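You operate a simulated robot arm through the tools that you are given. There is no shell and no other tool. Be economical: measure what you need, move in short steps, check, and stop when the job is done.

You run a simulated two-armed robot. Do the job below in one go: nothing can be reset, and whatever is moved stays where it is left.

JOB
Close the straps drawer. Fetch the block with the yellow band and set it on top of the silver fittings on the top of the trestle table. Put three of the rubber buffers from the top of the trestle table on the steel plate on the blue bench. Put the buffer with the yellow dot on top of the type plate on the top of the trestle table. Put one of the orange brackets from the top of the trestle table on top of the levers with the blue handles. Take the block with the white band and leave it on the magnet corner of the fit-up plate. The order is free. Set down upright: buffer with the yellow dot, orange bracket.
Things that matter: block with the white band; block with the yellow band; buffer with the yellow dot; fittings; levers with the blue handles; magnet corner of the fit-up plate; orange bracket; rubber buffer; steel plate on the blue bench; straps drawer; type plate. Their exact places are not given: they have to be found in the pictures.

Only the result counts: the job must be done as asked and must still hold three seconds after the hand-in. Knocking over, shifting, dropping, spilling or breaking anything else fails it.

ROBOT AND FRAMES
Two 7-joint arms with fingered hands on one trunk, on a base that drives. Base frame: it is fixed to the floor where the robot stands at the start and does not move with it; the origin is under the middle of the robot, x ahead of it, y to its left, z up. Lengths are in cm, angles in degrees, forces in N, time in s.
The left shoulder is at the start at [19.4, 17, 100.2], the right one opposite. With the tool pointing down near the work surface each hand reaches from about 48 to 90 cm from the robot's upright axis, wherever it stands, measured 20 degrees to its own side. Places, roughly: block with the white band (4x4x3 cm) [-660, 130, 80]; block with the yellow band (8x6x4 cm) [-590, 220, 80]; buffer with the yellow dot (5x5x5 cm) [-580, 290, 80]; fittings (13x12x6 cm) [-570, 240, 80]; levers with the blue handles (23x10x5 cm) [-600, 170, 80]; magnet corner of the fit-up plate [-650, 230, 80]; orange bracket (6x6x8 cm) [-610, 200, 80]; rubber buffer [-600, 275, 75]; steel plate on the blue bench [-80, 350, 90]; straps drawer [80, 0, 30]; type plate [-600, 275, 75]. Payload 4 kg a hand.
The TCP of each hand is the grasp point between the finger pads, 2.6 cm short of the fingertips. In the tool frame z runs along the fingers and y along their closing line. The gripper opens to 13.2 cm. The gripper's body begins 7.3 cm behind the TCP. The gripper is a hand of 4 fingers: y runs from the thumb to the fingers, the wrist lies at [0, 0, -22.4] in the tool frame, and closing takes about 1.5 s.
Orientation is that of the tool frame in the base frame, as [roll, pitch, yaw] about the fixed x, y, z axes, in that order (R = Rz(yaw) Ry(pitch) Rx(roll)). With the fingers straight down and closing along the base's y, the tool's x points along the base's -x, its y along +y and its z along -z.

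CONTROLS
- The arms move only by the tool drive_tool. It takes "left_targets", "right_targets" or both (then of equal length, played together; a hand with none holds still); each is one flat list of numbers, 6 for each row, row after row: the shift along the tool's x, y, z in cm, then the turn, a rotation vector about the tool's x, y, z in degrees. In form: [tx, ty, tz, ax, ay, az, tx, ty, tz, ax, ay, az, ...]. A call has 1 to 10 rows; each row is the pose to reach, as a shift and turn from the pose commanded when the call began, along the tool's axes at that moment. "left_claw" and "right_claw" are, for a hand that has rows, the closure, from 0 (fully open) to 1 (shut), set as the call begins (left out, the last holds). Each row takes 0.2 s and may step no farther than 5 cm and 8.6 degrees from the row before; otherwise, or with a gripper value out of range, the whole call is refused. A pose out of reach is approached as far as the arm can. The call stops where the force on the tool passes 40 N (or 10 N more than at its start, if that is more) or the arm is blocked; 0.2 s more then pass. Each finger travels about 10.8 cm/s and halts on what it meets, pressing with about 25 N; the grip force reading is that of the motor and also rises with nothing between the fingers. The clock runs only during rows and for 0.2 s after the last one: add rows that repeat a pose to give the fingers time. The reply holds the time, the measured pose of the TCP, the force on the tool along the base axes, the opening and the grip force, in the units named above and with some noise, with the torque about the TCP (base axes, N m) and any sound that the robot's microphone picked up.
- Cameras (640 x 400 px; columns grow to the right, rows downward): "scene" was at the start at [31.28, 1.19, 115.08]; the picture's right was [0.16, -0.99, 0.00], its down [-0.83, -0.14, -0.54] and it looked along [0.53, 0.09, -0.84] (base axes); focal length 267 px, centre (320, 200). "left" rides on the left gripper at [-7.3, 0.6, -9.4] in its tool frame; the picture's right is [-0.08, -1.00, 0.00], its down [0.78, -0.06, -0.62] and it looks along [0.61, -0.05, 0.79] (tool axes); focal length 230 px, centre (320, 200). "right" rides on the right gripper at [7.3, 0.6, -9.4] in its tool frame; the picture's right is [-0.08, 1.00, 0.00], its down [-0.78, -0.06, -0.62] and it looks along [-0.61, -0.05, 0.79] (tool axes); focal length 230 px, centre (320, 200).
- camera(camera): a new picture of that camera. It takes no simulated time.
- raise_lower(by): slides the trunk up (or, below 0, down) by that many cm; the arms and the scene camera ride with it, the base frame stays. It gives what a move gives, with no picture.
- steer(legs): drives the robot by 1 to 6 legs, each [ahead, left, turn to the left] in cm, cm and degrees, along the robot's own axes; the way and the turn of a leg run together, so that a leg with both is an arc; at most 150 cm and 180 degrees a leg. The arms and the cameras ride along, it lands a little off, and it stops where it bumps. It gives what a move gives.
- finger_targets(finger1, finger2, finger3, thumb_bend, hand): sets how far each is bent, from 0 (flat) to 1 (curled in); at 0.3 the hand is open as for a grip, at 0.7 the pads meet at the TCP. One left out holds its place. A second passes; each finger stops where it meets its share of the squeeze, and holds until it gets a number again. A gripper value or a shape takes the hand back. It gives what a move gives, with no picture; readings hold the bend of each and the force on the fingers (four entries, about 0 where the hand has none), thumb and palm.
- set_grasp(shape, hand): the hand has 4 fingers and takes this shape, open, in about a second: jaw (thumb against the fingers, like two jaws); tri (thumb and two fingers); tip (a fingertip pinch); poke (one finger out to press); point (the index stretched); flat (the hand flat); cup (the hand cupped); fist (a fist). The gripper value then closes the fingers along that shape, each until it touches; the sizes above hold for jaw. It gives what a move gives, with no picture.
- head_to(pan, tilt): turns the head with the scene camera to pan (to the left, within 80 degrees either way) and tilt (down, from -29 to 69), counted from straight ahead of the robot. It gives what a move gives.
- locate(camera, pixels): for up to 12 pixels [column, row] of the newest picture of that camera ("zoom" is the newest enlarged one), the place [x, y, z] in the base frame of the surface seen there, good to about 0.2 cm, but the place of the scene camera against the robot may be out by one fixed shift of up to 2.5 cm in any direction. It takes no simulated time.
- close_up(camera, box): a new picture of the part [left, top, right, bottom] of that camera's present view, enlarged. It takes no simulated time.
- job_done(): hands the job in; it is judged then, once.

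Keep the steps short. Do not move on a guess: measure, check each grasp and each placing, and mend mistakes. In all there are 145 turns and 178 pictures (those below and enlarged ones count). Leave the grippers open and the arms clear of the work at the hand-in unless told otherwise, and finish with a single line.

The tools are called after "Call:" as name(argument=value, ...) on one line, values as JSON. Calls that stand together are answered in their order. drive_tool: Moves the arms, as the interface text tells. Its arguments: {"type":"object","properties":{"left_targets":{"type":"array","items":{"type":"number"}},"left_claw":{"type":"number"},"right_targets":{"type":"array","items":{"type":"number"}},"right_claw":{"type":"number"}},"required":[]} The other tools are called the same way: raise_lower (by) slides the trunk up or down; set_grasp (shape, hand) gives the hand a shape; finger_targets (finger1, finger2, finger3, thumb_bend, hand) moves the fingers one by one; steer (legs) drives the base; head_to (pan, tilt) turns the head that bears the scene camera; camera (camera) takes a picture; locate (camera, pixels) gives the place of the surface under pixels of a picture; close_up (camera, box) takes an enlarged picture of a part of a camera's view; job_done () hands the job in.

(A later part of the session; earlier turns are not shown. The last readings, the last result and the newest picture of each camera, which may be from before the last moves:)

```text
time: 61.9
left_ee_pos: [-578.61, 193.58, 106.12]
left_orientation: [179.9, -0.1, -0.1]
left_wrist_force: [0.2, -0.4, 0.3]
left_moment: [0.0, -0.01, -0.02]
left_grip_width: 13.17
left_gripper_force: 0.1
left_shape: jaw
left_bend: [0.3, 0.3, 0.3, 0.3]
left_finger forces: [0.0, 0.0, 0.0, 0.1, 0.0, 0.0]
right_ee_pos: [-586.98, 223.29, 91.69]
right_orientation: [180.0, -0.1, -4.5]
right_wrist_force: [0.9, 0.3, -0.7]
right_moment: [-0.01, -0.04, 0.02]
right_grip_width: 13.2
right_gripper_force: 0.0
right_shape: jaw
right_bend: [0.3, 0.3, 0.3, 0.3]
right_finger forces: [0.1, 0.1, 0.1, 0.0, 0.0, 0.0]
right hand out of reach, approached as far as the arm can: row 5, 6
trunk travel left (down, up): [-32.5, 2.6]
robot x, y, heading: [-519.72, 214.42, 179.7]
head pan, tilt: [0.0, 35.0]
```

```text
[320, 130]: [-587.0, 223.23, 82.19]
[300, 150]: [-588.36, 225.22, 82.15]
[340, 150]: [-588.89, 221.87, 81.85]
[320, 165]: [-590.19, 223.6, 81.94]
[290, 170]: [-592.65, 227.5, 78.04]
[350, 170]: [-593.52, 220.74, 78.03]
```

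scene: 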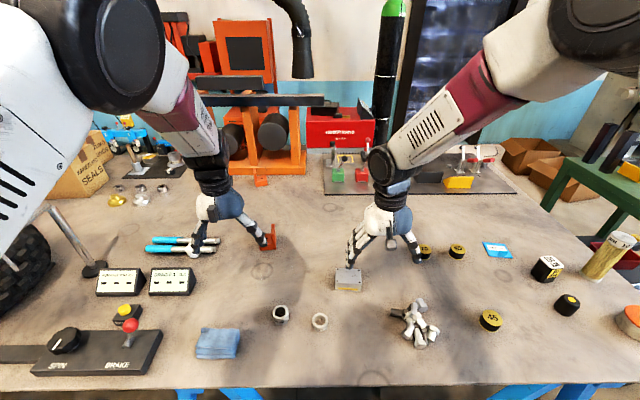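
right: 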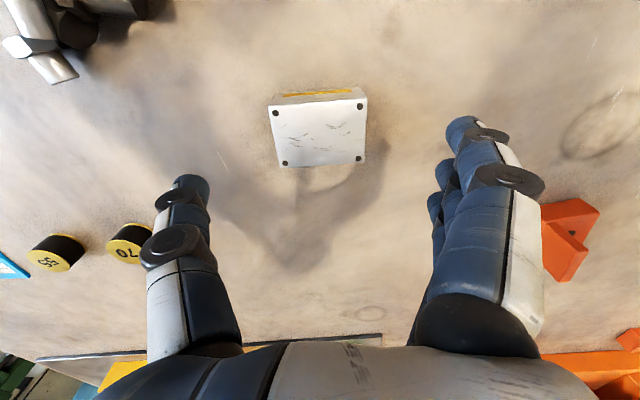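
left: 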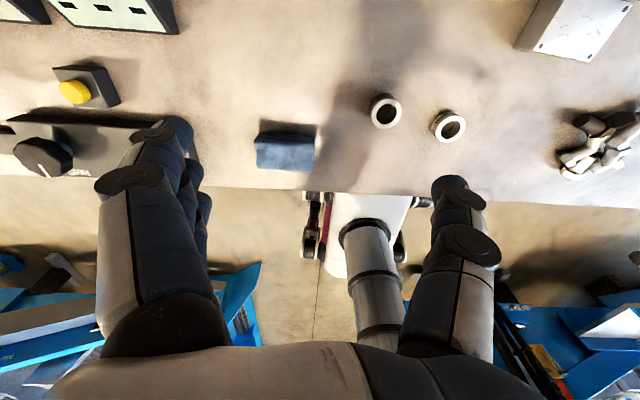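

The reach limit stops me at x=−587 with the trunk this high. Lowering the trunk by 10 brings the hand straight down around the block and restores the reach.

Call:
raise_lower(by=-10)

Call:
drive_tool(right_targets=[-0.8, 0, 0.4, 0, 0, 0, -0.8, 0, 0.6, 0, 0, 0])

Call:
camera(camera="right")

```text
time: 63.2
left_ee_pos: [-578.57, 193.53, 96.16]
left_orientation: [180.0, 0.1, -0.2]
left_wrist_force: [-0.2, 0.0, 0.4]
left_moment: [0.01, 0.02, 0.02]
left_grip_width: 13.18
left_gripper_force: 0.0
left_shape: jaw
left_bend: [0.3, 0.3, 0.3, 0.3]
left_finger forces: [0.1, 0.1, 0.0, 0.0, 0.1, 0.0]
right_ee_pos: [-586.98, 223.28, 81.77]
right_orientation: [180.0, 0.0, -4.4]
right_wrist_force: [-0.5, 0.0, -0.1]
right_moment: [0.0, 0.0, -0.01]
right_grip_width: 13.19
right_gripper_force: 0.1
right_shape: jaw
right_bend: [0.3, 0.3, 0.3, 0.3]
right_finger forces: [0.0, 0.0, 0.1, 0.0, 0.0, 0.0]
trunk travel left (down, up): [-22.5, 12.6]
robot x, y, heading: [-519.94, 214.57, 179.8]
head pan, tilt: [0.0, 35.0]
```

```text
time: 63.8
left_ee_pos: [-578.62, 193.44, 96.19]
left_orientation: [180.0, 0.0, -0.1]
left_wrist_force: [-0.6, -0.5, -0.1]
left_moment: [0.0, 0.04, 0.01]
left_grip_width: 13.18
left_gripper_force: 0.1
left_shape: jaw
left_bend: [0.3, 0.3, 0.3, 0.3]
left_finger forces: [0.1, 0.0, 0.0, 0.1, 0.0, 0.0]
right_ee_pos: [-587.71, 223.35, 81.03]
right_orientation: [180.0, -0.1, -4.4]
right_wrist_force: [0.3, -0.4, -0.9]
right_moment: [-0.02, -0.01, 0.05]
right_grip_width: 13.18
right_gripper_force: 0.1
right_shape: jaw
right_bend: [0.3, 0.3, 0.3, 0.3]
right_finger forces: [0.0, 0.0, 0.1, 0.0, 0.0, 0.0]
trunk travel left (down, up): [-22.5, 12.6]
robot x, y, heading: [-519.82, 214.28, 179.9]
head pan, tilt: [0.0, 35.0]
```

```text
149 pictures are left
```

right: 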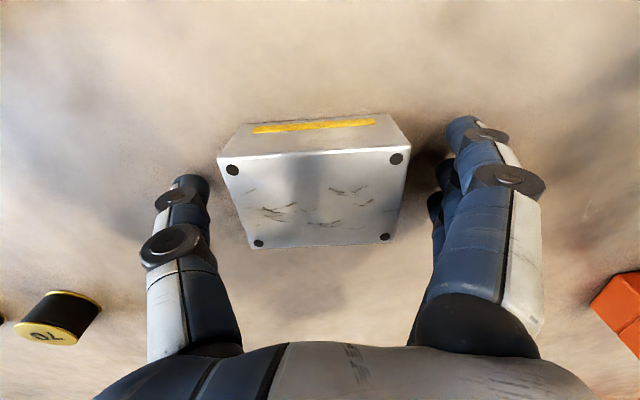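

The block stands between thumb and fingers. I close the grip.

Call:
drive_tool(right_targets=[0, 0, 0, 0, 0, 0, 0, 0, 0, 0, 0, 0, 0, 0, 0, 0, 0, 0, 0, 0, 0, 0, 0, 0, 0, 0, 0, 0, 0, 0, 0, 0, 0, 0, 0, 0, 0, 0, 0, 0, 0, 0], right_claw=1)

Call:
drive_tool(right_targets=[0, 0, -2, 0, 0, 0, 0, 0, -5, 0, 0, 0, 0, 0, -8, 0, 0, 0, 0, 0, -9, 0, 0, 0])

Call:
camera(camera="right")

```text
time: 65.4
left_ee_pos: [-578.66, 193.52, 96.15]
left_orientation: [-180.0, 0.0, -0.2]
left_wrist_force: [-0.3, -0.1, -0.1]
left_moment: [0.02, 0.04, 0.0]
left_grip_width: 13.18
left_gripper_force: 0.1
left_shape: jaw
left_bend: [0.3, 0.3, 0.3, 0.3]
left_finger forces: [0.0, 0.0, 0.1, 0.0, 0.1, 0.1]
right_ee_pos: [-587.69, 223.49, 81.03]
right_orientation: [-179.9, -0.1, -4.5]
right_wrist_force: [1.2, 0.9, 0.7]
right_moment: [-0.03, -0.01, 0.03]
right_grip_width: 7.49
right_gripper_force: 25.5
right_shape: jaw
right_bend: [0.72, 0.72, 0.72, 0.7]
right_finger forces: [7.1, 7.3, 7.3, 0.1, 22.9, 0.0]
trunk travel left (down, up): [-22.5, 12.6]
robot x, y, heading: [-519.75, 214.15, 180.0]
head pan, tilt: [0.0, 35.0]
```

```text
time: 66.4
left_ee_pos: [-578.7, 193.59, 96.11]
left_orientation: [-179.9, 0.1, -0.1]
left_wrist_force: [-0.1, 0.5, 0.5]
left_moment: [0.02, 0.0, -0.03]
left_grip_width: 13.19
left_gripper_force: 0.0
left_shape: jaw
left_bend: [0.3, 0.3, 0.3, 0.3]
left_finger forces: [0.1, 0.1, 0.1, 0.0, 0.0, 0.1]
right_ee_pos: [-587.76, 223.4, 90.09]
right_orientation: [179.9, -0.1, -4.6]
right_wrist_force: [-0.1, 0.6, -4.1]
right_moment: [-0.02, -0.01, -0.01]
right_grip_width: 7.5
right_gripper_force: 25.0
right_shape: jaw
right_bend: [0.72, 0.72, 0.72, 0.7]
right_finger forces: [7.5, 7.6, 7.6, 0.0, 22.7, 0.0]
trunk travel left (down, up): [-22.5, 12.6]
robot x, y, heading: [-519.85, 214.3, 179.6]
head pan, tilt: [0.0, 35.0]
```

```text
148 pictures are left
```

right: 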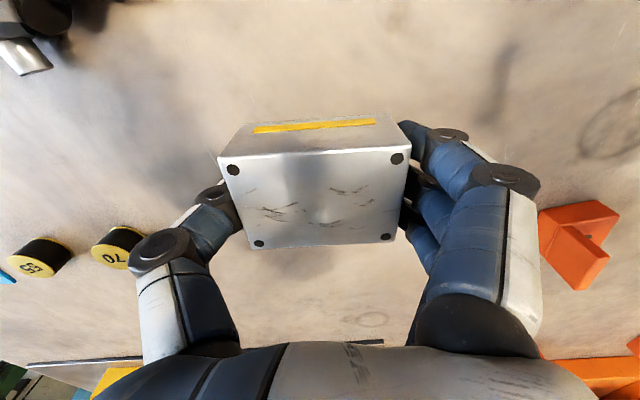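

The block is held: opening 7.5 and about 4 N of weight. I carry it over the middle of the pile.

Call:
drive_tool(right_targets=[0, 0, -3, 0, 0, 0, 3, -3.5, -3, 0, 0, 0, 6, -7, -3, 0, 0, 0, 9, -11, -3, 0, 0, 0, 11.5, -15, -3, 0, 0, 0, 13.3, -18, -3, 0, 0, 0, 13.3, -18, -3, 0, 0, 0])

Call:
camera(camera="right")

Call:
close_up(camera="scene", box=[340, 240, 500, 370])

```text
time: 68.0
left_ee_pos: [-578.7, 193.53, 96.06]
left_orientation: [-179.9, 0.0, -0.1]
left_wrist_force: [-0.7, 0.0, -0.6]
left_moment: [0.0, -0.01, 0.01]
left_grip_width: 13.18
left_gripper_force: 0.1
left_shape: jaw
left_bend: [0.3, 0.3, 0.3, 0.3]
left_finger forces: [0.1, 0.0, 0.0, 0.1, 0.1, 0.0]
right_ee_pos: [-573.18, 240.25, 92.97]
right_orientation: [180.0, -0.1, -4.5]
right_wrist_force: [0.9, -0.4, -5.0]
right_moment: [0.0, 0.02, -0.01]
right_grip_width: 7.49
right_gripper_force: 25.7
right_shape: jaw
right_bend: [0.72, 0.72, 0.72, 0.7]
right_finger forces: [7.6, 7.7, 7.6, 0.0, 22.7, 0.1]
trunk travel left (down, up): [-22.5, 12.6]
robot x, y, heading: [-519.92, 214.54, 180.0]
head pan, tilt: [0.0, 35.0]
```

```text
147 pictures are left
```

right: 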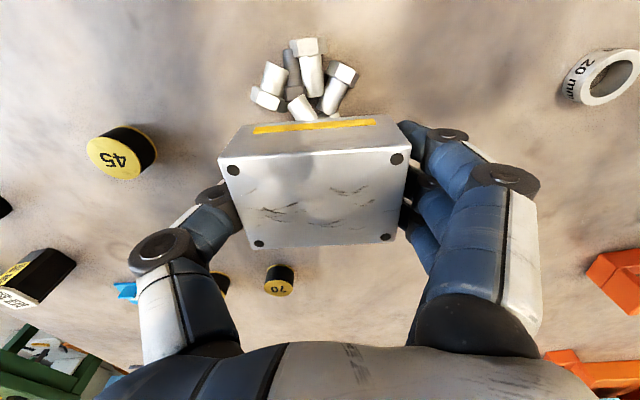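

```text
3.08 times, centred on (420, 305) of scene
```

zoom: 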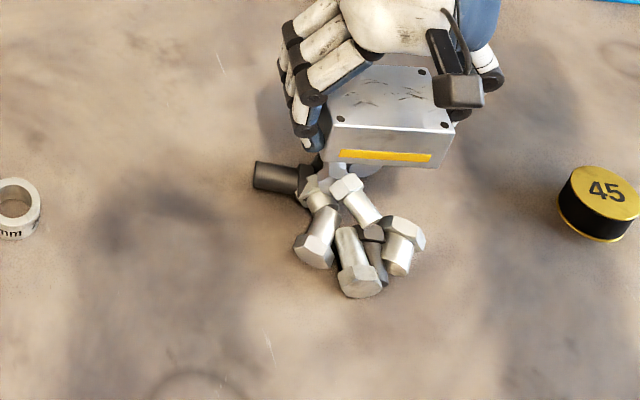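

The block is centred over the pile. I lower it to just above the ridge and check the force.

Call:
drive_tool(right_targets=[0.3, 0, 3, 0, 0, 0, 0.4, 0, 5.5, 0, 0, 0, 0.4, 0, 6.3, 0, 0, 0, 0.4, 0, 6.3, 0, 0, 0])

Call:
drive_tool(right_targets=[0, 0, 0.25, 0, 0, 0, 0, 0, 0.5, 0, 0, 0])

Call:
camera(camera="right")

```text
time: 69.0
left_ee_pos: [-578.59, 193.61, 96.13]
left_orientation: [-180.0, 0.0, 0.0]
left_wrist_force: [-0.3, 0.5, -0.2]
left_moment: [0.01, 0.01, -0.02]
left_grip_width: 13.17
left_gripper_force: 0.0
left_shape: jaw
left_bend: [0.3, 0.3, 0.3, 0.3]
left_finger forces: [0.0, 0.1, 0.0, 0.1, 0.1, 0.0]
right_ee_pos: [-572.59, 240.26, 86.69]
right_orientation: [179.9, -0.1, -4.4]
right_wrist_force: [-0.2, -0.6, -5.3]
right_moment: [-0.01, 0.03, 0.01]
right_grip_width: 7.48
right_gripper_force: 24.5
right_shape: jaw
right_bend: [0.72, 0.72, 0.72, 0.7]
right_finger forces: [7.6, 7.8, 7.5, 0.0, 22.8, 0.0]
trunk travel left (down, up): [-22.5, 12.6]
robot x, y, heading: [-519.69, 214.45, 179.8]
head pan, tilt: [0.0, 35.0]
```

```text
time: 69.6
left_ee_pos: [-578.69, 193.56, 96.13]
left_orientation: [179.9, 0.0, -0.2]
left_wrist_force: [0.0, -0.2, 0.1]
left_moment: [0.02, 0.0, -0.01]
left_grip_width: 13.18
left_gripper_force: 0.1
left_shape: jaw
left_bend: [0.3, 0.3, 0.3, 0.3]
left_finger forces: [0.0, 0.0, 0.0, 0.0, 0.0, 0.0]
right_ee_pos: [-572.6, 240.3, 86.18]
right_orientation: [-180.0, -0.1, -4.6]
right_wrist_force: [0.7, 0.1, -5.7]
right_moment: [0.0, 0.04, 0.01]
right_grip_width: 7.52
right_gripper_force: 24.6
right_shape: jaw
right_bend: [0.72, 0.72, 0.72, 0.7]
right_finger forces: [7.5, 7.7, 7.6, 0.0, 22.9, 0.1]
trunk travel left (down, up): [-22.5, 12.6]
robot x, y, heading: [-519.92, 214.51, 180.0]
head pan, tilt: [0.0, 35.0]
```

```text
145 pictures are left
```

right: 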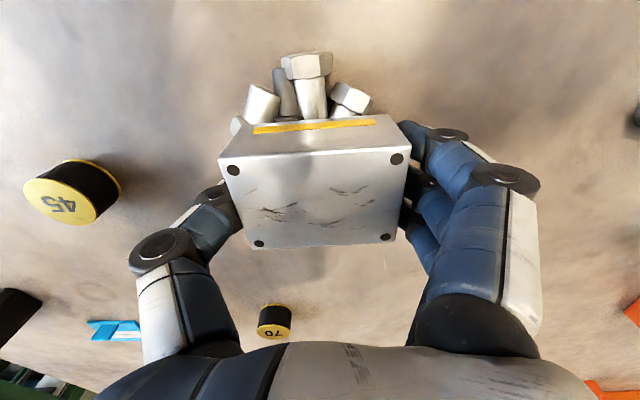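

No contact yet at 86.2. I go down a little more.

Call:
drive_tool(right_targets=[0, 0, 0.25, 0, 0, 0, 0, 0, 0.25, 0, 0, 0])

Call:
drive_tool(right_targets=[0, 0, 0.25, 0, 0, 0, 0, 0, 0.25, 0, 0, 0])

```text
time: 70.2
left_ee_pos: [-578.7, 193.57, 96.21]
left_orientation: [-180.0, 0.0, -0.1]
left_wrist_force: [1.0, 0.6, 0.0]
left_moment: [0.0, -0.01, 0.0]
left_grip_width: 13.21
left_gripper_force: 0.0
left_shape: jaw
left_bend: [0.3, 0.3, 0.3, 0.3]
left_finger forces: [0.0, 0.1, 0.0, 0.0, 0.0, 0.0]
right_ee_pos: [-572.72, 240.23, 86.16]
right_orientation: [-180.0, 0.0, -4.5]
right_wrist_force: [-0.2, 0.6, -1.9]
right_moment: [-0.04, -0.01, 0.0]
right_grip_width: 7.52
right_gripper_force: 25.3
right_shape: jaw
right_bend: [0.72, 0.72, 0.72, 0.7]
right_finger forces: [7.3, 7.6, 7.6, 0.0, 23.2, 0.1]
trunk travel left (down, up): [-22.5, 12.6]
robot x, y, heading: [-519.92, 214.7, 180.0]
head pan, tilt: [0.0, 35.0]
```

```text
time: 70.8
left_ee_pos: [-578.53, 193.49, 96.17]
left_orientation: [179.9, 0.0, -0.1]
left_wrist_force: [-0.1, -0.5, -0.4]
left_moment: [-0.04, 0.02, -0.02]
left_grip_width: 13.16
left_gripper_force: 0.0
left_shape: jaw
left_bend: [0.3, 0.3, 0.3, 0.3]
left_finger forces: [0.1, 0.1, 0.0, 0.0, 0.1, 0.1]
right_ee_pos: [-572.65, 240.29, 86.15]
right_orientation: [180.0, 0.0, -4.5]
right_wrist_force: [2.7, -0.1, 13.6]
right_moment: [-0.1, -0.04, 0.05]
right_grip_width: 7.43
right_gripper_force: 25.0
right_shape: jaw
right_bend: [0.72, 0.72, 0.72, 0.7]
right_finger forces: [8.2, 8.2, 8.2, 0.1, 24.5, 0.0]
trunk travel left (down, up): [-22.5, 12.6]
robot x, y, heading: [-520.31, 214.54, 179.9]
head pan, tilt: [0.0, 35.0]
```

The block rests on the pile (force 13 N upwards). I open the hand a little and look.

Call:
drive_tool(right_targets=[0, 0, -0.2, 0, 0, 0, 0, 0, -0.2, 0, 0, 0, 0, 0, -0.2, 0, 0, 0], right_claw=0.3)

Call:
camera(camera="right")

Call:
close_up(camera="scene", box=[340, 240, 500, 370])

```text
time: 71.6
left_ee_pos: [-578.71, 193.49, 96.14]
left_orientation: [179.9, 0.0, -0.1]
left_wrist_force: [0.5, -0.6, -1.0]
left_moment: [0.0, 0.02, -0.03]
left_grip_width: 13.2
left_gripper_force: 0.2
left_shape: jaw
left_bend: [0.3, 0.3, 0.3, 0.3]
left_finger forces: [0.0, 0.0, 0.0, 0.0, 0.0, 0.1]
right_ee_pos: [-572.66, 240.16, 85.88]
right_orientation: [180.0, -0.1, -4.6]
right_wrist_force: [0.4, -0.3, 0.3]
right_moment: [-0.01, -0.01, -0.01]
right_grip_width: 9.19
right_gripper_force: 0.2
right_shape: jaw
right_bend: [0.68, 0.68, 0.68, 0.64]
right_finger forces: [0.0, 0.1, 0.1, 0.0, 0.0, 0.0]
trunk travel left (down, up): [-22.5, 12.6]
robot x, y, heading: [-520.0, 214.71, 179.9]
head pan, tilt: [0.0, 35.0]
```

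```text
144 pictures are left
```

right: 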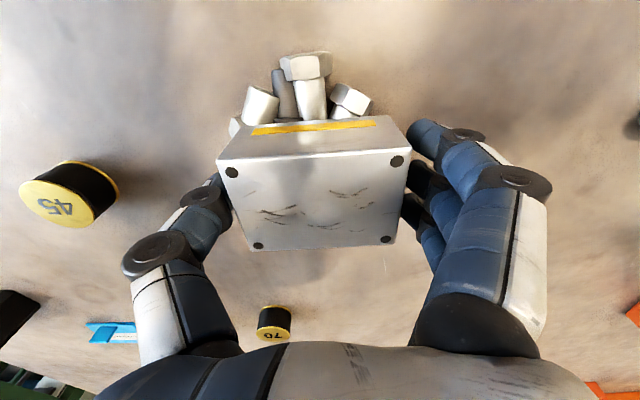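

```text
3.08 times, centred on (420, 305) of scene
```

zoom: 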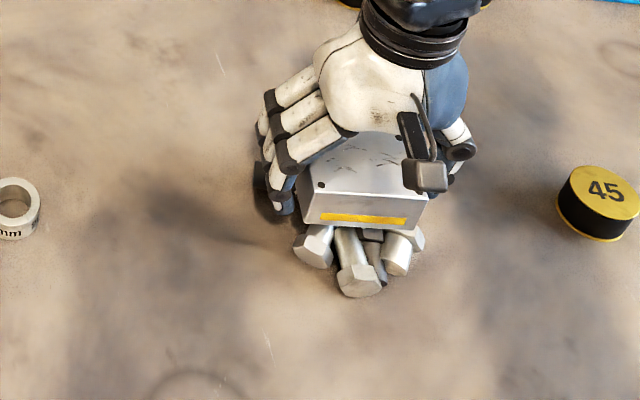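

The block lies level on the pile. I open fully and withdraw upwards.

Call:
drive_tool(right_targets=[0, 0, 0, 0, 0, 0, 0, 0, 0, 0, 0, 0, 0, 0, -3, 0, 0, 0, 0, 0, -7, 0, 0, 0, 0, 0, -11, 0, 0, 0, 0, 0, -15, 0, 0, 0], right_claw=0)

Call:
camera(camera="right")

Call:
close_up(camera="scene", box=[340, 240, 500, 370])

```text
time: 73.0
left_ee_pos: [-578.53, 193.56, 96.24]
left_orientation: [180.0, 0.1, -0.1]
left_wrist_force: [0.2, 0.3, 0.4]
left_moment: [0.03, -0.01, -0.01]
left_grip_width: 13.15
left_gripper_force: 0.0
left_shape: jaw
left_bend: [0.3, 0.3, 0.3, 0.3]
left_finger forces: [0.1, 0.1, 0.0, 0.0, 0.0, 0.0]
right_ee_pos: [-572.72, 240.24, 101.16]
right_orientation: [180.0, -0.2, -4.6]
right_wrist_force: [0.4, -0.6, 0.4]
right_moment: [-0.01, 0.01, -0.02]
right_grip_width: 13.18
right_gripper_force: 0.1
right_shape: jaw
right_bend: [0.3, 0.3, 0.3, 0.3]
right_finger forces: [0.0, 0.0, 0.0, 0.0, 0.0, 0.0]
trunk travel left (down, up): [-22.5, 12.6]
robot x, y, heading: [-520.03, 214.63, 179.8]
head pan, tilt: [0.0, 35.0]
```

```text
142 pictures are left
```

right: 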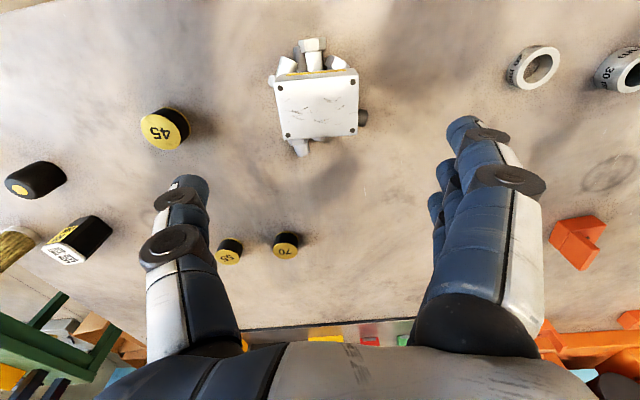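

```text
3.08 times, centred on (420, 305) of scene
```

zoom: 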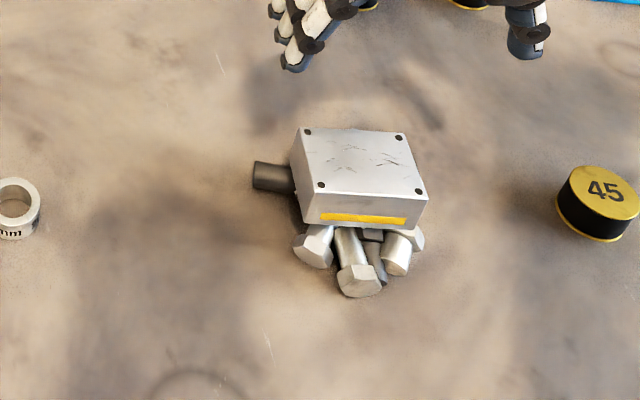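

The block sits stably on the fittings. Next is the orange bracket with the left hand. I look closely at the bracket and the levers.

Call:
close_up(camera="right", box=[530, 190, 640, 280])

Call:
locate(camera="zoom", pixels=[[180, 215], [250, 280], [300, 350], [120, 270], [330, 200], [420, 230], [370, 290], [240, 180], [250, 430]])

Call:
close_up(camera="scene", box=[130, 210, 290, 310])

Call:
locate(camera="zoom", pixels=[[100, 130], [100, 165], [260, 130], [260, 160], [330, 135], [340, 165], [540, 155], [520, 165], [560, 90], [290, 145], [80, 330], [530, 130]])

```text
4.44 times, centred on (585, 235) of right
```

zoom: 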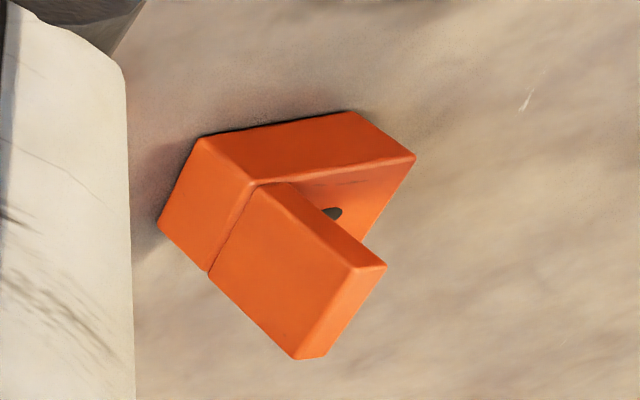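

```text
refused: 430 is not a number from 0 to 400
```

```text
4.00 times, centred on (210, 260) of scene
```

zoom: 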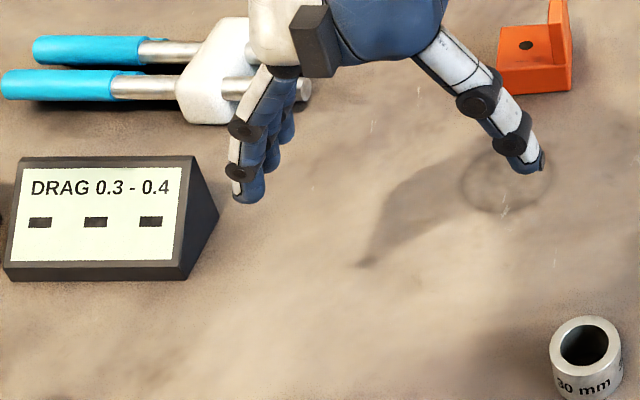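

```text
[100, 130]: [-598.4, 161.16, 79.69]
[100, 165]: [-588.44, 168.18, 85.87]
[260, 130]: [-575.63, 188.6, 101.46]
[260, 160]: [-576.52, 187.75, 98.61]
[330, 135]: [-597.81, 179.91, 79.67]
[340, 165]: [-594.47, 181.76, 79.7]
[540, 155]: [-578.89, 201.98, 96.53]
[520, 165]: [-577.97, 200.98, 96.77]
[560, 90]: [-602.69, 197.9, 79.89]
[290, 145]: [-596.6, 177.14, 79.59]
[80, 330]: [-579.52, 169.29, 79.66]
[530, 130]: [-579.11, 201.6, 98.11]
```

To improve the reach I drive 14 cm closer, then look with the left camera.

Call:
steer(legs=[[14, 0, 0]])

Call:
drive_tool(left_targets=[-3, 0, -3, 0, 0, 0, -7, -1, -5, 0, 0, 0, -10, -2.5, -6, 0, 0, 0, -12, -2.5, -6, 0, 0, 0])

Call:
camera(camera="left")

Call:
camera(camera="scene")

```text
time: 74.4
left_ee_pos: [-592.95, 193.6, 96.07]
left_orientation: [-180.0, 0.0, -0.3]
left_wrist_force: [-0.2, 0.0, -0.3]
left_moment: [0.02, 0.01, 0.0]
left_grip_width: 13.18
left_gripper_force: 0.0
left_shape: jaw
left_bend: [0.3, 0.3, 0.3, 0.3]
left_finger forces: [0.0, 0.0, 0.0, 0.1, 0.0, 0.0]
right_ee_pos: [-587.11, 240.28, 101.09]
right_orientation: [179.9, -0.3, -4.5]
right_wrist_force: [0.3, -0.3, 0.2]
right_moment: [0.0, -0.01, -0.03]
right_grip_width: 13.17
right_gripper_force: 0.0
right_shape: jaw
right_bend: [0.3, 0.3, 0.3, 0.3]
right_finger forces: [0.1, 0.0, 0.0, 0.0, 0.1, 0.0]
trunk travel left (down, up): [-22.5, 12.6]
robot x, y, heading: [-533.95, 214.54, 179.8]
head pan, tilt: [0.0, 35.0]
```

```text
time: 75.4
left_ee_pos: [-604.8, 196.29, 102.18]
left_orientation: [179.9, 0.0, -0.2]
left_wrist_force: [0.5, 0.7, -0.4]
left_moment: [-0.01, 0.01, -0.02]
left_grip_width: 13.16
left_gripper_force: 0.1
left_shape: jaw
left_bend: [0.3, 0.3, 0.3, 0.3]
left_finger forces: [0.0, 0.0, 0.1, 0.0, 0.0, 0.0]
right_ee_pos: [-587.0, 240.26, 101.2]
right_orientation: [-180.0, -0.2, -4.5]
right_wrist_force: [0.0, 0.2, 0.1]
right_moment: [0.01, 0.02, 0.01]
right_grip_width: 13.16
right_gripper_force: 0.0
right_shape: jaw
right_bend: [0.3, 0.3, 0.3, 0.3]
right_finger forces: [0.1, 0.0, 0.0, 0.0, 0.0, 0.1]
trunk travel left (down, up): [-22.5, 12.6]
robot x, y, heading: [-534.17, 214.29, 179.9]
head pan, tilt: [0.0, 35.0]
```

```text
138 pictures are left
```

left: 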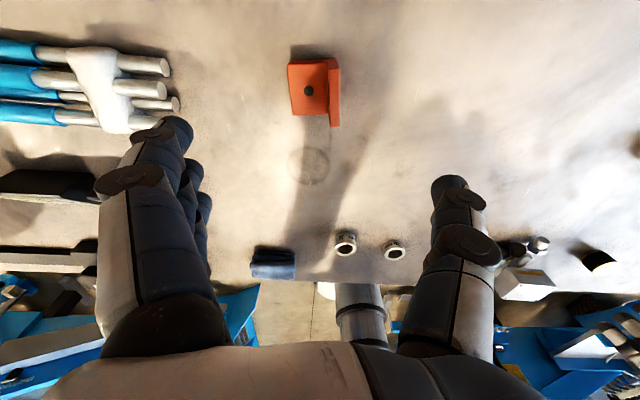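

```text
137 pictures are left
```

scene: 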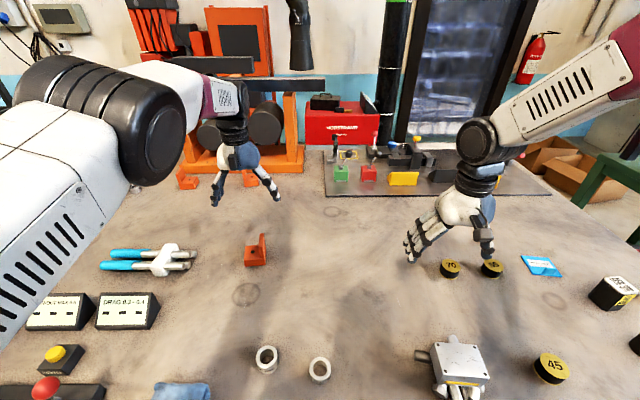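

The left camera now shows both the bracket (315,90) and the levers (100,90). I enlarge and measure.

Call:
close_up(camera="left", box=[0, 20, 200, 145])

Call:
locate(camera="zoom", pixels=[[60, 80], [60, 175], [60, 285], [300, 120], [300, 210], [350, 290], [450, 145], [450, 200], [480, 265], [530, 270], [380, 350], [470, 310]])

Call:
close_up(camera="left", box=[270, 40, 370, 140])

Call:
locate(camera="left", pixels=[[290, 67], [325, 66], [294, 112], [326, 112], [332, 62], [333, 120], [338, 75], [339, 115], [308, 90], [345, 95]])

```text
3.20 times, centred on (100, 82) of left
```

zoom: 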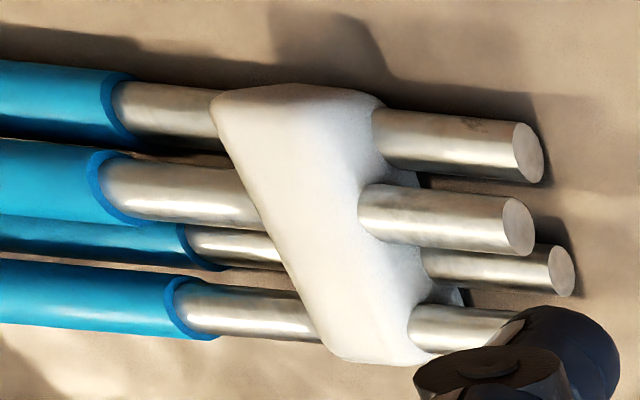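

```text
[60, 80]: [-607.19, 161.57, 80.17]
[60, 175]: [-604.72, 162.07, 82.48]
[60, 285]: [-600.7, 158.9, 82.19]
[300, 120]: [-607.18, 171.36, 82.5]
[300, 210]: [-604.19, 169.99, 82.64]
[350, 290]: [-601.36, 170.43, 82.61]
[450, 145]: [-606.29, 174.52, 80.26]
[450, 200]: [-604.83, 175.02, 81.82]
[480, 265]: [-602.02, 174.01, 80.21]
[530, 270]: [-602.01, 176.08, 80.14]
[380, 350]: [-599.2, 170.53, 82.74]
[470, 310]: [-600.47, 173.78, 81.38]
```

```text
4.00 times, centred on (320, 90) of left
```

zoom: 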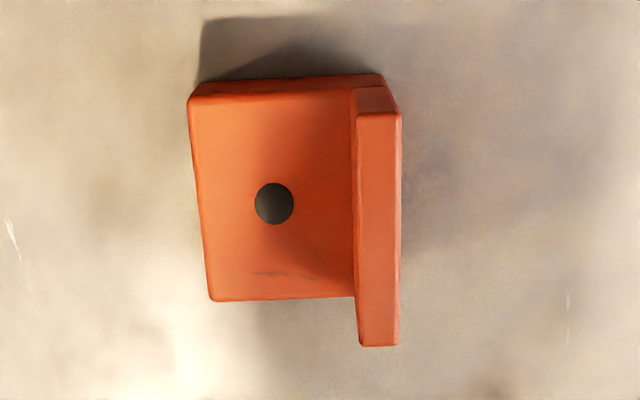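

```text
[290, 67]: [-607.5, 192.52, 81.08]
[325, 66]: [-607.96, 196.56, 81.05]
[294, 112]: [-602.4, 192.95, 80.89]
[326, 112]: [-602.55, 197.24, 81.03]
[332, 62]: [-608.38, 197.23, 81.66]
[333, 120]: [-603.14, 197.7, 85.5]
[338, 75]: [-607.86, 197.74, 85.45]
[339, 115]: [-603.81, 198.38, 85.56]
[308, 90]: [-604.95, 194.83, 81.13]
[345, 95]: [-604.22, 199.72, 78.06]
```

The bracket's base has its centre at (−605.1, 195.5), is turned about 5° and is 3 cm thick, with the tab on the +y side. The levers carry a flat white saddle, top z≈82.6, around (−603.3, 170.5). I descend on the bracket.

Call:
drive_tool(left_targets=[0, 0.3, 4.5, 0, 0, -2.5, -0.2, 0.6, 9, 0, 0, -5, -0.3, 0.8, 13, 0, 0, -5, -0.3, 0.8, 16, 0, 0, -5, -0.3, 0.8, 16, 0, 0, -5])

Call:
camera(camera="left")

Call:
locate(camera="left", pixels=[[300, 110], [320, 130], [300, 150], [330, 150], [345, 130], [345, 160]])

```text
time: 76.6
left_ee_pos: [-604.93, 195.57, 86.26]
left_orientation: [179.9, 0.0, 4.9]
left_wrist_force: [0.2, 0.5, -0.2]
left_moment: [0.02, -0.03, 0.01]
left_grip_width: 13.17
left_gripper_force: 0.0
left_shape: jaw
left_bend: [0.3, 0.3, 0.3, 0.3]
left_finger forces: [0.0, 0.0, 0.0, 0.0, 0.1, 0.1]
right_ee_pos: [-587.12, 240.26, 101.14]
right_orientation: [-180.0, -0.2, -4.6]
right_wrist_force: [0.2, 0.2, 0.5]
right_moment: [0.01, 0.01, 0.06]
right_grip_width: 13.17
right_gripper_force: 0.1
right_shape: jaw
right_bend: [0.3, 0.3, 0.3, 0.3]
right_finger forces: [0.0, 0.1, 0.0, 0.0, 0.0, 0.1]
trunk travel left (down, up): [-22.5, 12.6]
robot x, y, heading: [-533.94, 214.67, 179.7]
head pan, tilt: [0.0, 35.0]
```

```text
134 pictures are left
```

left: 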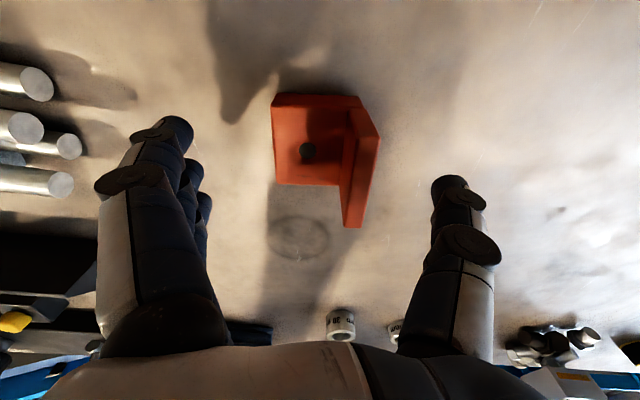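

```text
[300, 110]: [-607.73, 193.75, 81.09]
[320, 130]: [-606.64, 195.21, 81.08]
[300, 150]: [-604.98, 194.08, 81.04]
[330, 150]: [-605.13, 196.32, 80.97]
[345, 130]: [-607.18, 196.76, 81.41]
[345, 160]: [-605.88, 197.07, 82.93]
```

It is aligned. I descend 5 cm and close.

Call:
drive_tool(left_targets=[-0.3, 0, 3, 0, 0, 0, -0.4, 0, 5, 0, 0, 0, -0.4, 0, 5, 0, 0, 0])

Call:
drive_tool(left_targets=[0, 0, 0, 0, 0, 0, 0, 0, 0, 0, 0, 0, 0, 0, 0, 0, 0, 0, 0, 0, 0, 0, 0, 0, 0, 0, 0, 0, 0, 0, 0, 0, 0, 0, 0, 0, 0, 0, 0, 0, 0, 0], left_claw=1)

Call:
camera(camera="left")

```text
time: 77.4
left_ee_pos: [-604.44, 195.42, 81.56]
left_orientation: [180.0, 0.0, 4.8]
left_wrist_force: [0.0, -0.2, 0.7]
left_moment: [-0.01, 0.03, 0.0]
left_grip_width: 13.19
left_gripper_force: 0.0
left_shape: jaw
left_bend: [0.3, 0.3, 0.3, 0.3]
left_finger forces: [0.1, 0.0, 0.1, 0.0, 0.1, 0.0]
left hand out of reach, approached as far as the arm can: row 1, 2, 3
right_ee_pos: [-586.96, 240.23, 101.15]
right_orientation: [180.0, -0.1, -4.5]
right_wrist_force: [0.5, -0.7, -0.9]
right_moment: [-0.01, -0.01, -0.03]
right_grip_width: 13.19
right_gripper_force: 0.0
right_shape: jaw
right_bend: [0.3, 0.3, 0.3, 0.3]
right_finger forces: [0.1, 0.1, 0.1, 0.1, 0.0, 0.0]
trunk travel left (down, up): [-22.5, 12.6]
robot x, y, heading: [-534.01, 214.65, 179.8]
head pan, tilt: [0.0, 35.0]
```

```text
time: 79.0
left_ee_pos: [-604.45, 195.52, 81.43]
left_orientation: [-180.0, -0.1, 4.9]
left_wrist_force: [0.1, -1.6, -0.6]
left_moment: [-0.03, -0.01, 0.07]
left_grip_width: 5.4
left_gripper_force: 24.5
left_shape: jaw
left_bend: [0.73, 0.73, 0.73, 0.7]
left_finger forces: [7.8, 7.8, 7.7, 0.1, 22.3, 0.0]
right_ee_pos: [-587.14, 240.21, 101.19]
right_orientation: [-179.9, -0.1, -4.4]
right_wrist_force: [1.0, -0.3, -0.1]
right_moment: [0.03, 0.02, -0.01]
right_grip_width: 13.18
right_gripper_force: 0.0
right_shape: jaw
right_bend: [0.3, 0.3, 0.3, 0.3]
right_finger forces: [0.0, 0.0, 0.0, 0.0, 0.0, 0.0]
trunk travel left (down, up): [-22.5, 12.6]
robot x, y, heading: [-534.18, 214.55, 179.9]
head pan, tilt: [0.0, 35.0]
```

```text
133 pictures are left
```

left: 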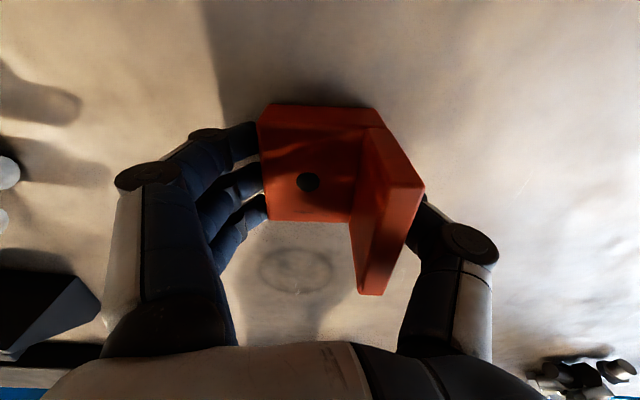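

The bracket is gripped (5.4 cm, all fingers loaded). I lift it, and since the levers lie further left, I shift the robot 22 cm to its left.

Call:
drive_tool(left_targets=[0, 0, -3, 0, 0, 0, 0.5, 0, -7, 0, 0, 0, 1, 0, -11, 0, 0, 0, 1, 0, -13, 0, 0, 0])

Call:
steer(legs=[[0, 23, 0]])

Call:
camera(camera="left")

Call:
camera(camera="scene")

```text
time: 80.0
left_ee_pos: [-606.4, 195.81, 94.4]
left_orientation: [180.0, 0.0, 4.8]
left_wrist_force: [-0.5, -0.3, -4.4]
left_moment: [-0.06, -0.04, 0.0]
left_grip_width: 5.41
left_gripper_force: 25.4
left_shape: jaw
left_bend: [0.73, 0.73, 0.73, 0.7]
left_finger forces: [7.7, 7.6, 7.8, 0.0, 23.1, 0.0]
left hand out of reach, approached as far as the arm can: row 1, 2, 3, 4
right_ee_pos: [-587.07, 240.44, 101.04]
right_orientation: [-179.9, -0.1, -4.5]
right_wrist_force: [0.5, -0.9, 0.0]
right_moment: [0.04, -0.01, 0.01]
right_grip_width: 13.16
right_gripper_force: 0.1
right_shape: jaw
right_bend: [0.3, 0.3, 0.3, 0.3]
right_finger forces: [0.0, 0.0, 0.0, 0.0, 0.0, 0.0]
trunk travel left (down, up): [-22.5, 12.6]
robot x, y, heading: [-534.25, 214.6, 179.9]
head pan, tilt: [0.0, 35.0]
```

```text
time: 81.7
left_ee_pos: [-606.47, 171.78, 94.24]
left_orientation: [180.0, -0.1, 4.7]
left_wrist_force: [-0.9, 0.5, -4.7]
left_moment: [-0.04, -0.02, -0.02]
left_grip_width: 5.43
left_gripper_force: 24.9
left_shape: jaw
left_bend: [0.73, 0.73, 0.73, 0.7]
left_finger forces: [7.7, 7.6, 7.7, 0.0, 23.1, 0.0]
right_ee_pos: [-587.0, 216.5, 101.22]
right_orientation: [180.0, 0.0, -4.4]
right_wrist_force: [-0.2, -1.1, -0.2]
right_moment: [0.01, 0.01, 0.02]
right_grip_width: 13.19
right_gripper_force: 0.0
right_shape: jaw
right_bend: [0.3, 0.3, 0.3, 0.3]
right_finger forces: [0.1, 0.1, 0.0, 0.1, 0.1, 0.1]
trunk travel left (down, up): [-22.5, 12.6]
robot x, y, heading: [-534.21, 190.52, 179.5]
head pan, tilt: [0.0, 35.0]
```

```text
132 pictures are left
```

left: 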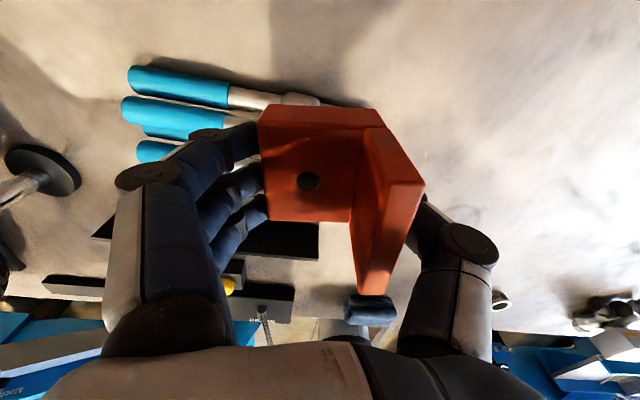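

```text
131 pictures are left
```

scene: 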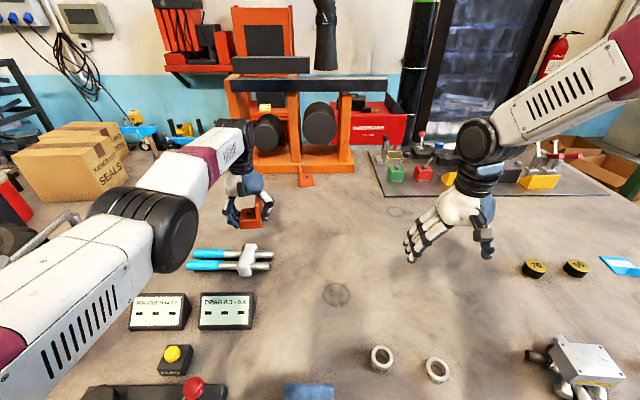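

I am above the levers. Taking the centre of mass into account, the base centre should go to (−603.3, 169.8), so the TCP goes to (−602.5, 169.6). I shift and lower to just above the saddle.

Call:
drive_tool(left_targets=[2, 1.3, 0, 0, 0, 0, 3.7, 2.5, 0, 0, 0, 0, 3.7, 2.5, 3, 0, 0, 0, 3.7, 2.5, 6, 0, 0, 0, 3.7, 2.5, 6.8, 0, 0, 0, 3.7, 2.5, 6.8, 0, 0, 0])

Call:
camera(camera="left")

Call:
close_up(camera="scene", box=[170, 190, 310, 300])

```text
time: 83.1
left_ee_pos: [-605.67, 169.48, 87.41]
left_orientation: [180.0, -0.2, 4.8]
left_wrist_force: [-0.3, 0.7, -4.7]
left_moment: [-0.02, -0.06, -0.02]
left_grip_width: 5.43
left_gripper_force: 25.2
left_shape: jaw
left_bend: [0.73, 0.73, 0.73, 0.7]
left_finger forces: [7.6, 7.7, 7.7, 0.0, 23.2, 0.0]
left hand out of reach, approached as far as the arm can: row 1, 2, 3, 4, 5, 6
right_ee_pos: [-587.05, 216.42, 101.09]
right_orientation: [-180.0, -0.1, -4.6]
right_wrist_force: [0.2, 0.0, 0.2]
right_moment: [0.01, -0.01, 0.02]
right_grip_width: 13.17
right_gripper_force: 0.0
right_shape: jaw
right_bend: [0.3, 0.3, 0.3, 0.3]
right_finger forces: [0.0, 0.0, 0.1, 0.0, 0.0, 0.0]
trunk travel left (down, up): [-22.5, 12.6]
robot x, y, heading: [-533.82, 190.71, 179.9]
head pan, tilt: [0.0, 35.0]
```

```text
130 pictures are left
```

left: 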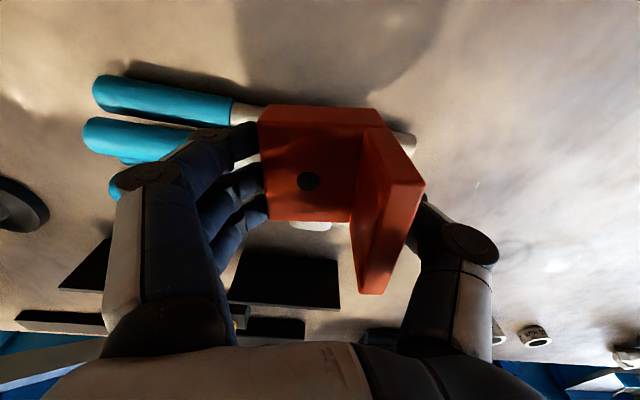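

```text
3.64 times, centred on (240, 245) of scene
```

zoom: 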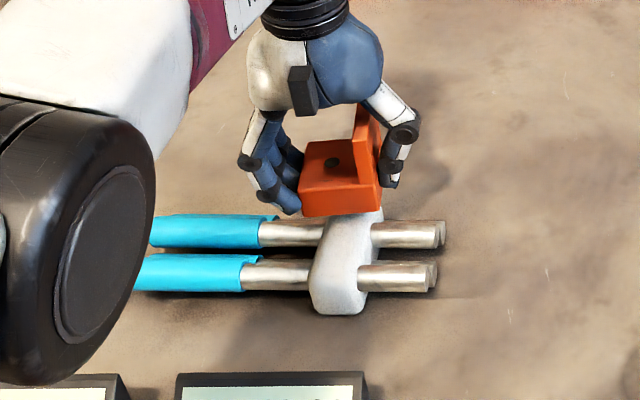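

It stopped 3 cm too far ahead, because the commanded pose was beyond reach. I correct back by 3 cm at this height.

Call:
drive_tool(left_targets=[1, 0, 0, 0, 0, 0, 2, 0.1, 0, 0, 0, 0, 3, 0.1, 0, 0, 0, 0, 3, 0.1, 0, 0, 0, 0])

Call:
close_up(camera="scene", box=[170, 190, 310, 300])

```text
time: 84.1
left_ee_pos: [-605.73, 169.69, 86.96]
left_orientation: [-179.9, -0.2, 4.8]
left_wrist_force: [-0.1, 0.3, -3.0]
left_moment: [-0.01, -0.02, -0.02]
left_grip_width: 5.4
left_gripper_force: 25.3
left_shape: jaw
left_bend: [0.73, 0.73, 0.73, 0.7]
left_finger forces: [7.7, 7.7, 7.7, 0.1, 23.1, 0.0]
left hand out of reach, approached as far as the arm can: row 1, 2, 3, 4
right_ee_pos: [-587.12, 216.42, 101.03]
right_orientation: [179.9, 0.0, -4.6]
right_wrist_force: [0.5, 0.5, -0.3]
right_moment: [0.0, -0.01, -0.01]
right_grip_width: 13.21
right_gripper_force: 0.1
right_shape: jaw
right_bend: [0.3, 0.3, 0.3, 0.3]
right_finger forces: [0.0, 0.1, 0.1, 0.0, 0.0, 0.1]
trunk travel left (down, up): [-22.5, 12.6]
robot x, y, heading: [-533.66, 190.9, 179.7]
head pan, tilt: [0.0, 35.0]
```

```text
3.64 times, centred on (240, 245) of scene
```

zoom: 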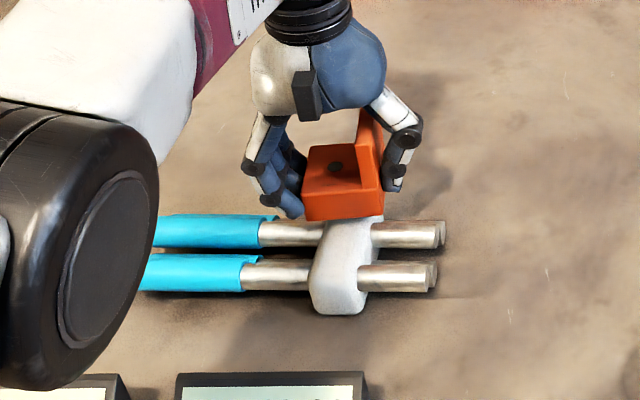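

The arm is near a joint limit, so I position with base and trunk instead: trunk up 2, base back 3.1 cm.

Call:
raise_lower(by=2)

Call:
steer(legs=[[-3.1, 0, 0]])

Call:
close_up(camera="scene", box=[170, 170, 310, 280])

Call:
camera(camera="left")

```text
time: 84.8
left_ee_pos: [-605.91, 169.76, 89.71]
left_orientation: [-179.8, 0.6, 4.8]
left_wrist_force: [0.7, 0.0, -4.7]
left_moment: [0.01, -0.06, -0.01]
left_grip_width: 5.4
left_gripper_force: 25.3
left_shape: jaw
left_bend: [0.73, 0.73, 0.73, 0.7]
left_finger forces: [7.7, 7.6, 7.7, 0.1, 23.1, 0.1]
right_ee_pos: [-587.24, 216.41, 102.99]
right_orientation: [179.9, -0.2, -4.6]
right_wrist_force: [0.1, 0.3, 0.8]
right_moment: [0.0, -0.02, 0.04]
right_grip_width: 13.16
right_gripper_force: 0.0
right_shape: jaw
right_bend: [0.3, 0.3, 0.3, 0.3]
right_finger forces: [0.0, 0.0, 0.1, 0.1, 0.0, 0.0]
trunk travel left (down, up): [-24.5, 10.6]
robot x, y, heading: [-534.2, 190.5, 179.8]
head pan, tilt: [0.0, 35.0]
```

```text
time: 85.6
left_ee_pos: [-602.61, 169.72, 89.9]
left_orientation: [-179.9, 0.8, 4.9]
left_wrist_force: [0.8, -0.5, -3.6]
left_moment: [0.01, -0.04, -0.01]
left_grip_width: 5.41
left_gripper_force: 24.7
left_shape: jaw
left_bend: [0.73, 0.73, 0.73, 0.7]
left_finger forces: [7.7, 7.7, 7.8, 0.0, 23.2, 0.1]
right_ee_pos: [-583.99, 216.53, 103.2]
right_orientation: [-180.0, -0.2, -4.4]
right_wrist_force: [0.8, -0.8, 0.2]
right_moment: [0.02, 0.07, -0.01]
right_grip_width: 13.16
right_gripper_force: 0.1
right_shape: jaw
right_bend: [0.3, 0.3, 0.3, 0.3]
right_finger forces: [0.1, 0.0, 0.0, 0.1, 0.0, 0.0]
trunk travel left (down, up): [-24.5, 10.6]
robot x, y, heading: [-531.34, 190.43, 179.9]
head pan, tilt: [0.0, 35.0]
```

```text
3.64 times, centred on (240, 225) of scene
```

zoom: 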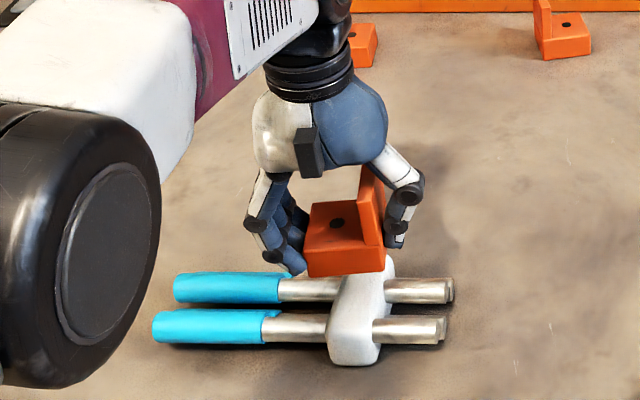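

```text
126 pictures are left
```

left: 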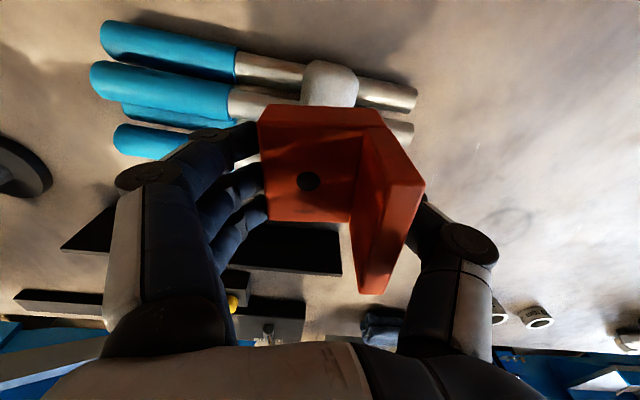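

The bracket is well placed above the saddle. I lower the trunk by 3.3, then in small steps.

Call:
raise_lower(by=-3.3)

Call:
raise_lower(by=-0.4)

```text
time: 86.4
left_ee_pos: [-602.71, 169.67, 86.58]
left_orientation: [-179.8, 0.8, 4.9]
left_wrist_force: [0.3, 0.2, -3.7]
left_moment: [-0.07, -0.03, 0.0]
left_grip_width: 5.41
left_gripper_force: 24.7
left_shape: jaw
left_bend: [0.73, 0.73, 0.73, 0.7]
left_finger forces: [7.8, 7.7, 7.8, 0.0, 23.3, 0.1]
right_ee_pos: [-584.15, 216.48, 99.86]
right_orientation: [-180.0, 0.0, -4.5]
right_wrist_force: [0.2, -0.1, -0.6]
right_moment: [0.02, 0.0, 0.01]
right_grip_width: 13.16
right_gripper_force: 0.1
right_shape: jaw
right_bend: [0.3, 0.3, 0.3, 0.3]
right_finger forces: [0.0, 0.0, 0.1, 0.0, 0.0, 0.0]
trunk travel left (down, up): [-21.2, 13.9]
robot x, y, heading: [-531.7, 190.77, 180.1]
head pan, tilt: [0.0, 35.0]
```

```text
time: 86.9
left_ee_pos: [-602.71, 169.72, 86.03]
left_orientation: [-179.9, 0.7, 5.0]
left_wrist_force: [0.7, -0.3, -4.6]
left_moment: [-0.03, -0.03, -0.01]
left_grip_width: 5.41
left_gripper_force: 24.8
left_shape: jaw
left_bend: [0.73, 0.73, 0.73, 0.7]
left_finger forces: [7.7, 7.7, 8.0, 0.1, 23.4, 0.0]
right_ee_pos: [-584.01, 216.46, 99.46]
right_orientation: [179.9, -0.1, -4.5]
right_wrist_force: [1.0, 0.1, -0.3]
right_moment: [0.0, 0.01, -0.03]
right_grip_width: 13.18
right_gripper_force: 0.1
right_shape: jaw
right_bend: [0.3, 0.3, 0.3, 0.3]
right_finger forces: [0.0, 0.0, 0.0, 0.1, 0.1, 0.0]
trunk travel left (down, up): [-20.8, 14.3]
robot x, y, heading: [-530.99, 190.59, 179.8]
head pan, tilt: [0.0, 35.0]
```

No contact yet. I lower a bit further.

Call:
raise_lower(by=-0.3)

Call:
close_up(camera="scene", box=[200, 200, 300, 280])

```text
time: 87.5
left_ee_pos: [-602.67, 169.84, 85.98]
left_orientation: [-179.9, 0.9, 4.7]
left_wrist_force: [0.8, -1.2, 5.4]
left_moment: [-0.06, -0.06, 0.01]
left_grip_width: 5.41
left_gripper_force: 24.6
left_shape: jaw
left_bend: [0.73, 0.73, 0.73, 0.7]
left_finger forces: [7.9, 8.1, 8.6, 0.1, 23.8, 0.0]
right_ee_pos: [-583.97, 216.59, 99.13]
right_orientation: [180.0, -0.1, -4.5]
right_wrist_force: [-0.4, 0.3, 0.0]
right_moment: [0.05, 0.03, 0.02]
right_grip_width: 13.21
right_gripper_force: 0.0
right_shape: jaw
right_bend: [0.3, 0.3, 0.3, 0.3]
right_finger forces: [0.0, 0.0, 0.1, 0.0, 0.0, 0.0]
trunk travel left (down, up): [-20.5, 14.6]
robot x, y, heading: [-531.02, 190.38, 179.9]
head pan, tilt: [0.0, 35.0]
```

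```text
5.00 times, centred on (250, 240) of scene
```

zoom: 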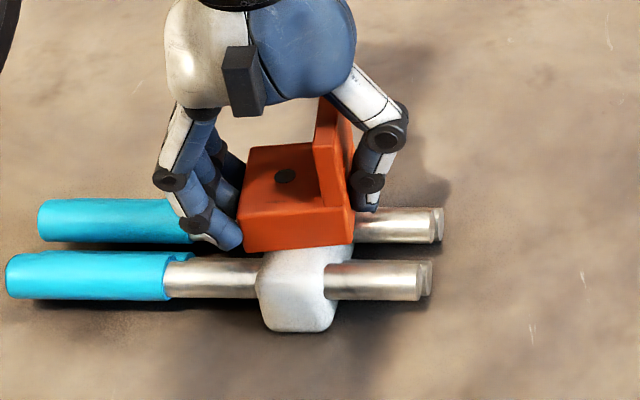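

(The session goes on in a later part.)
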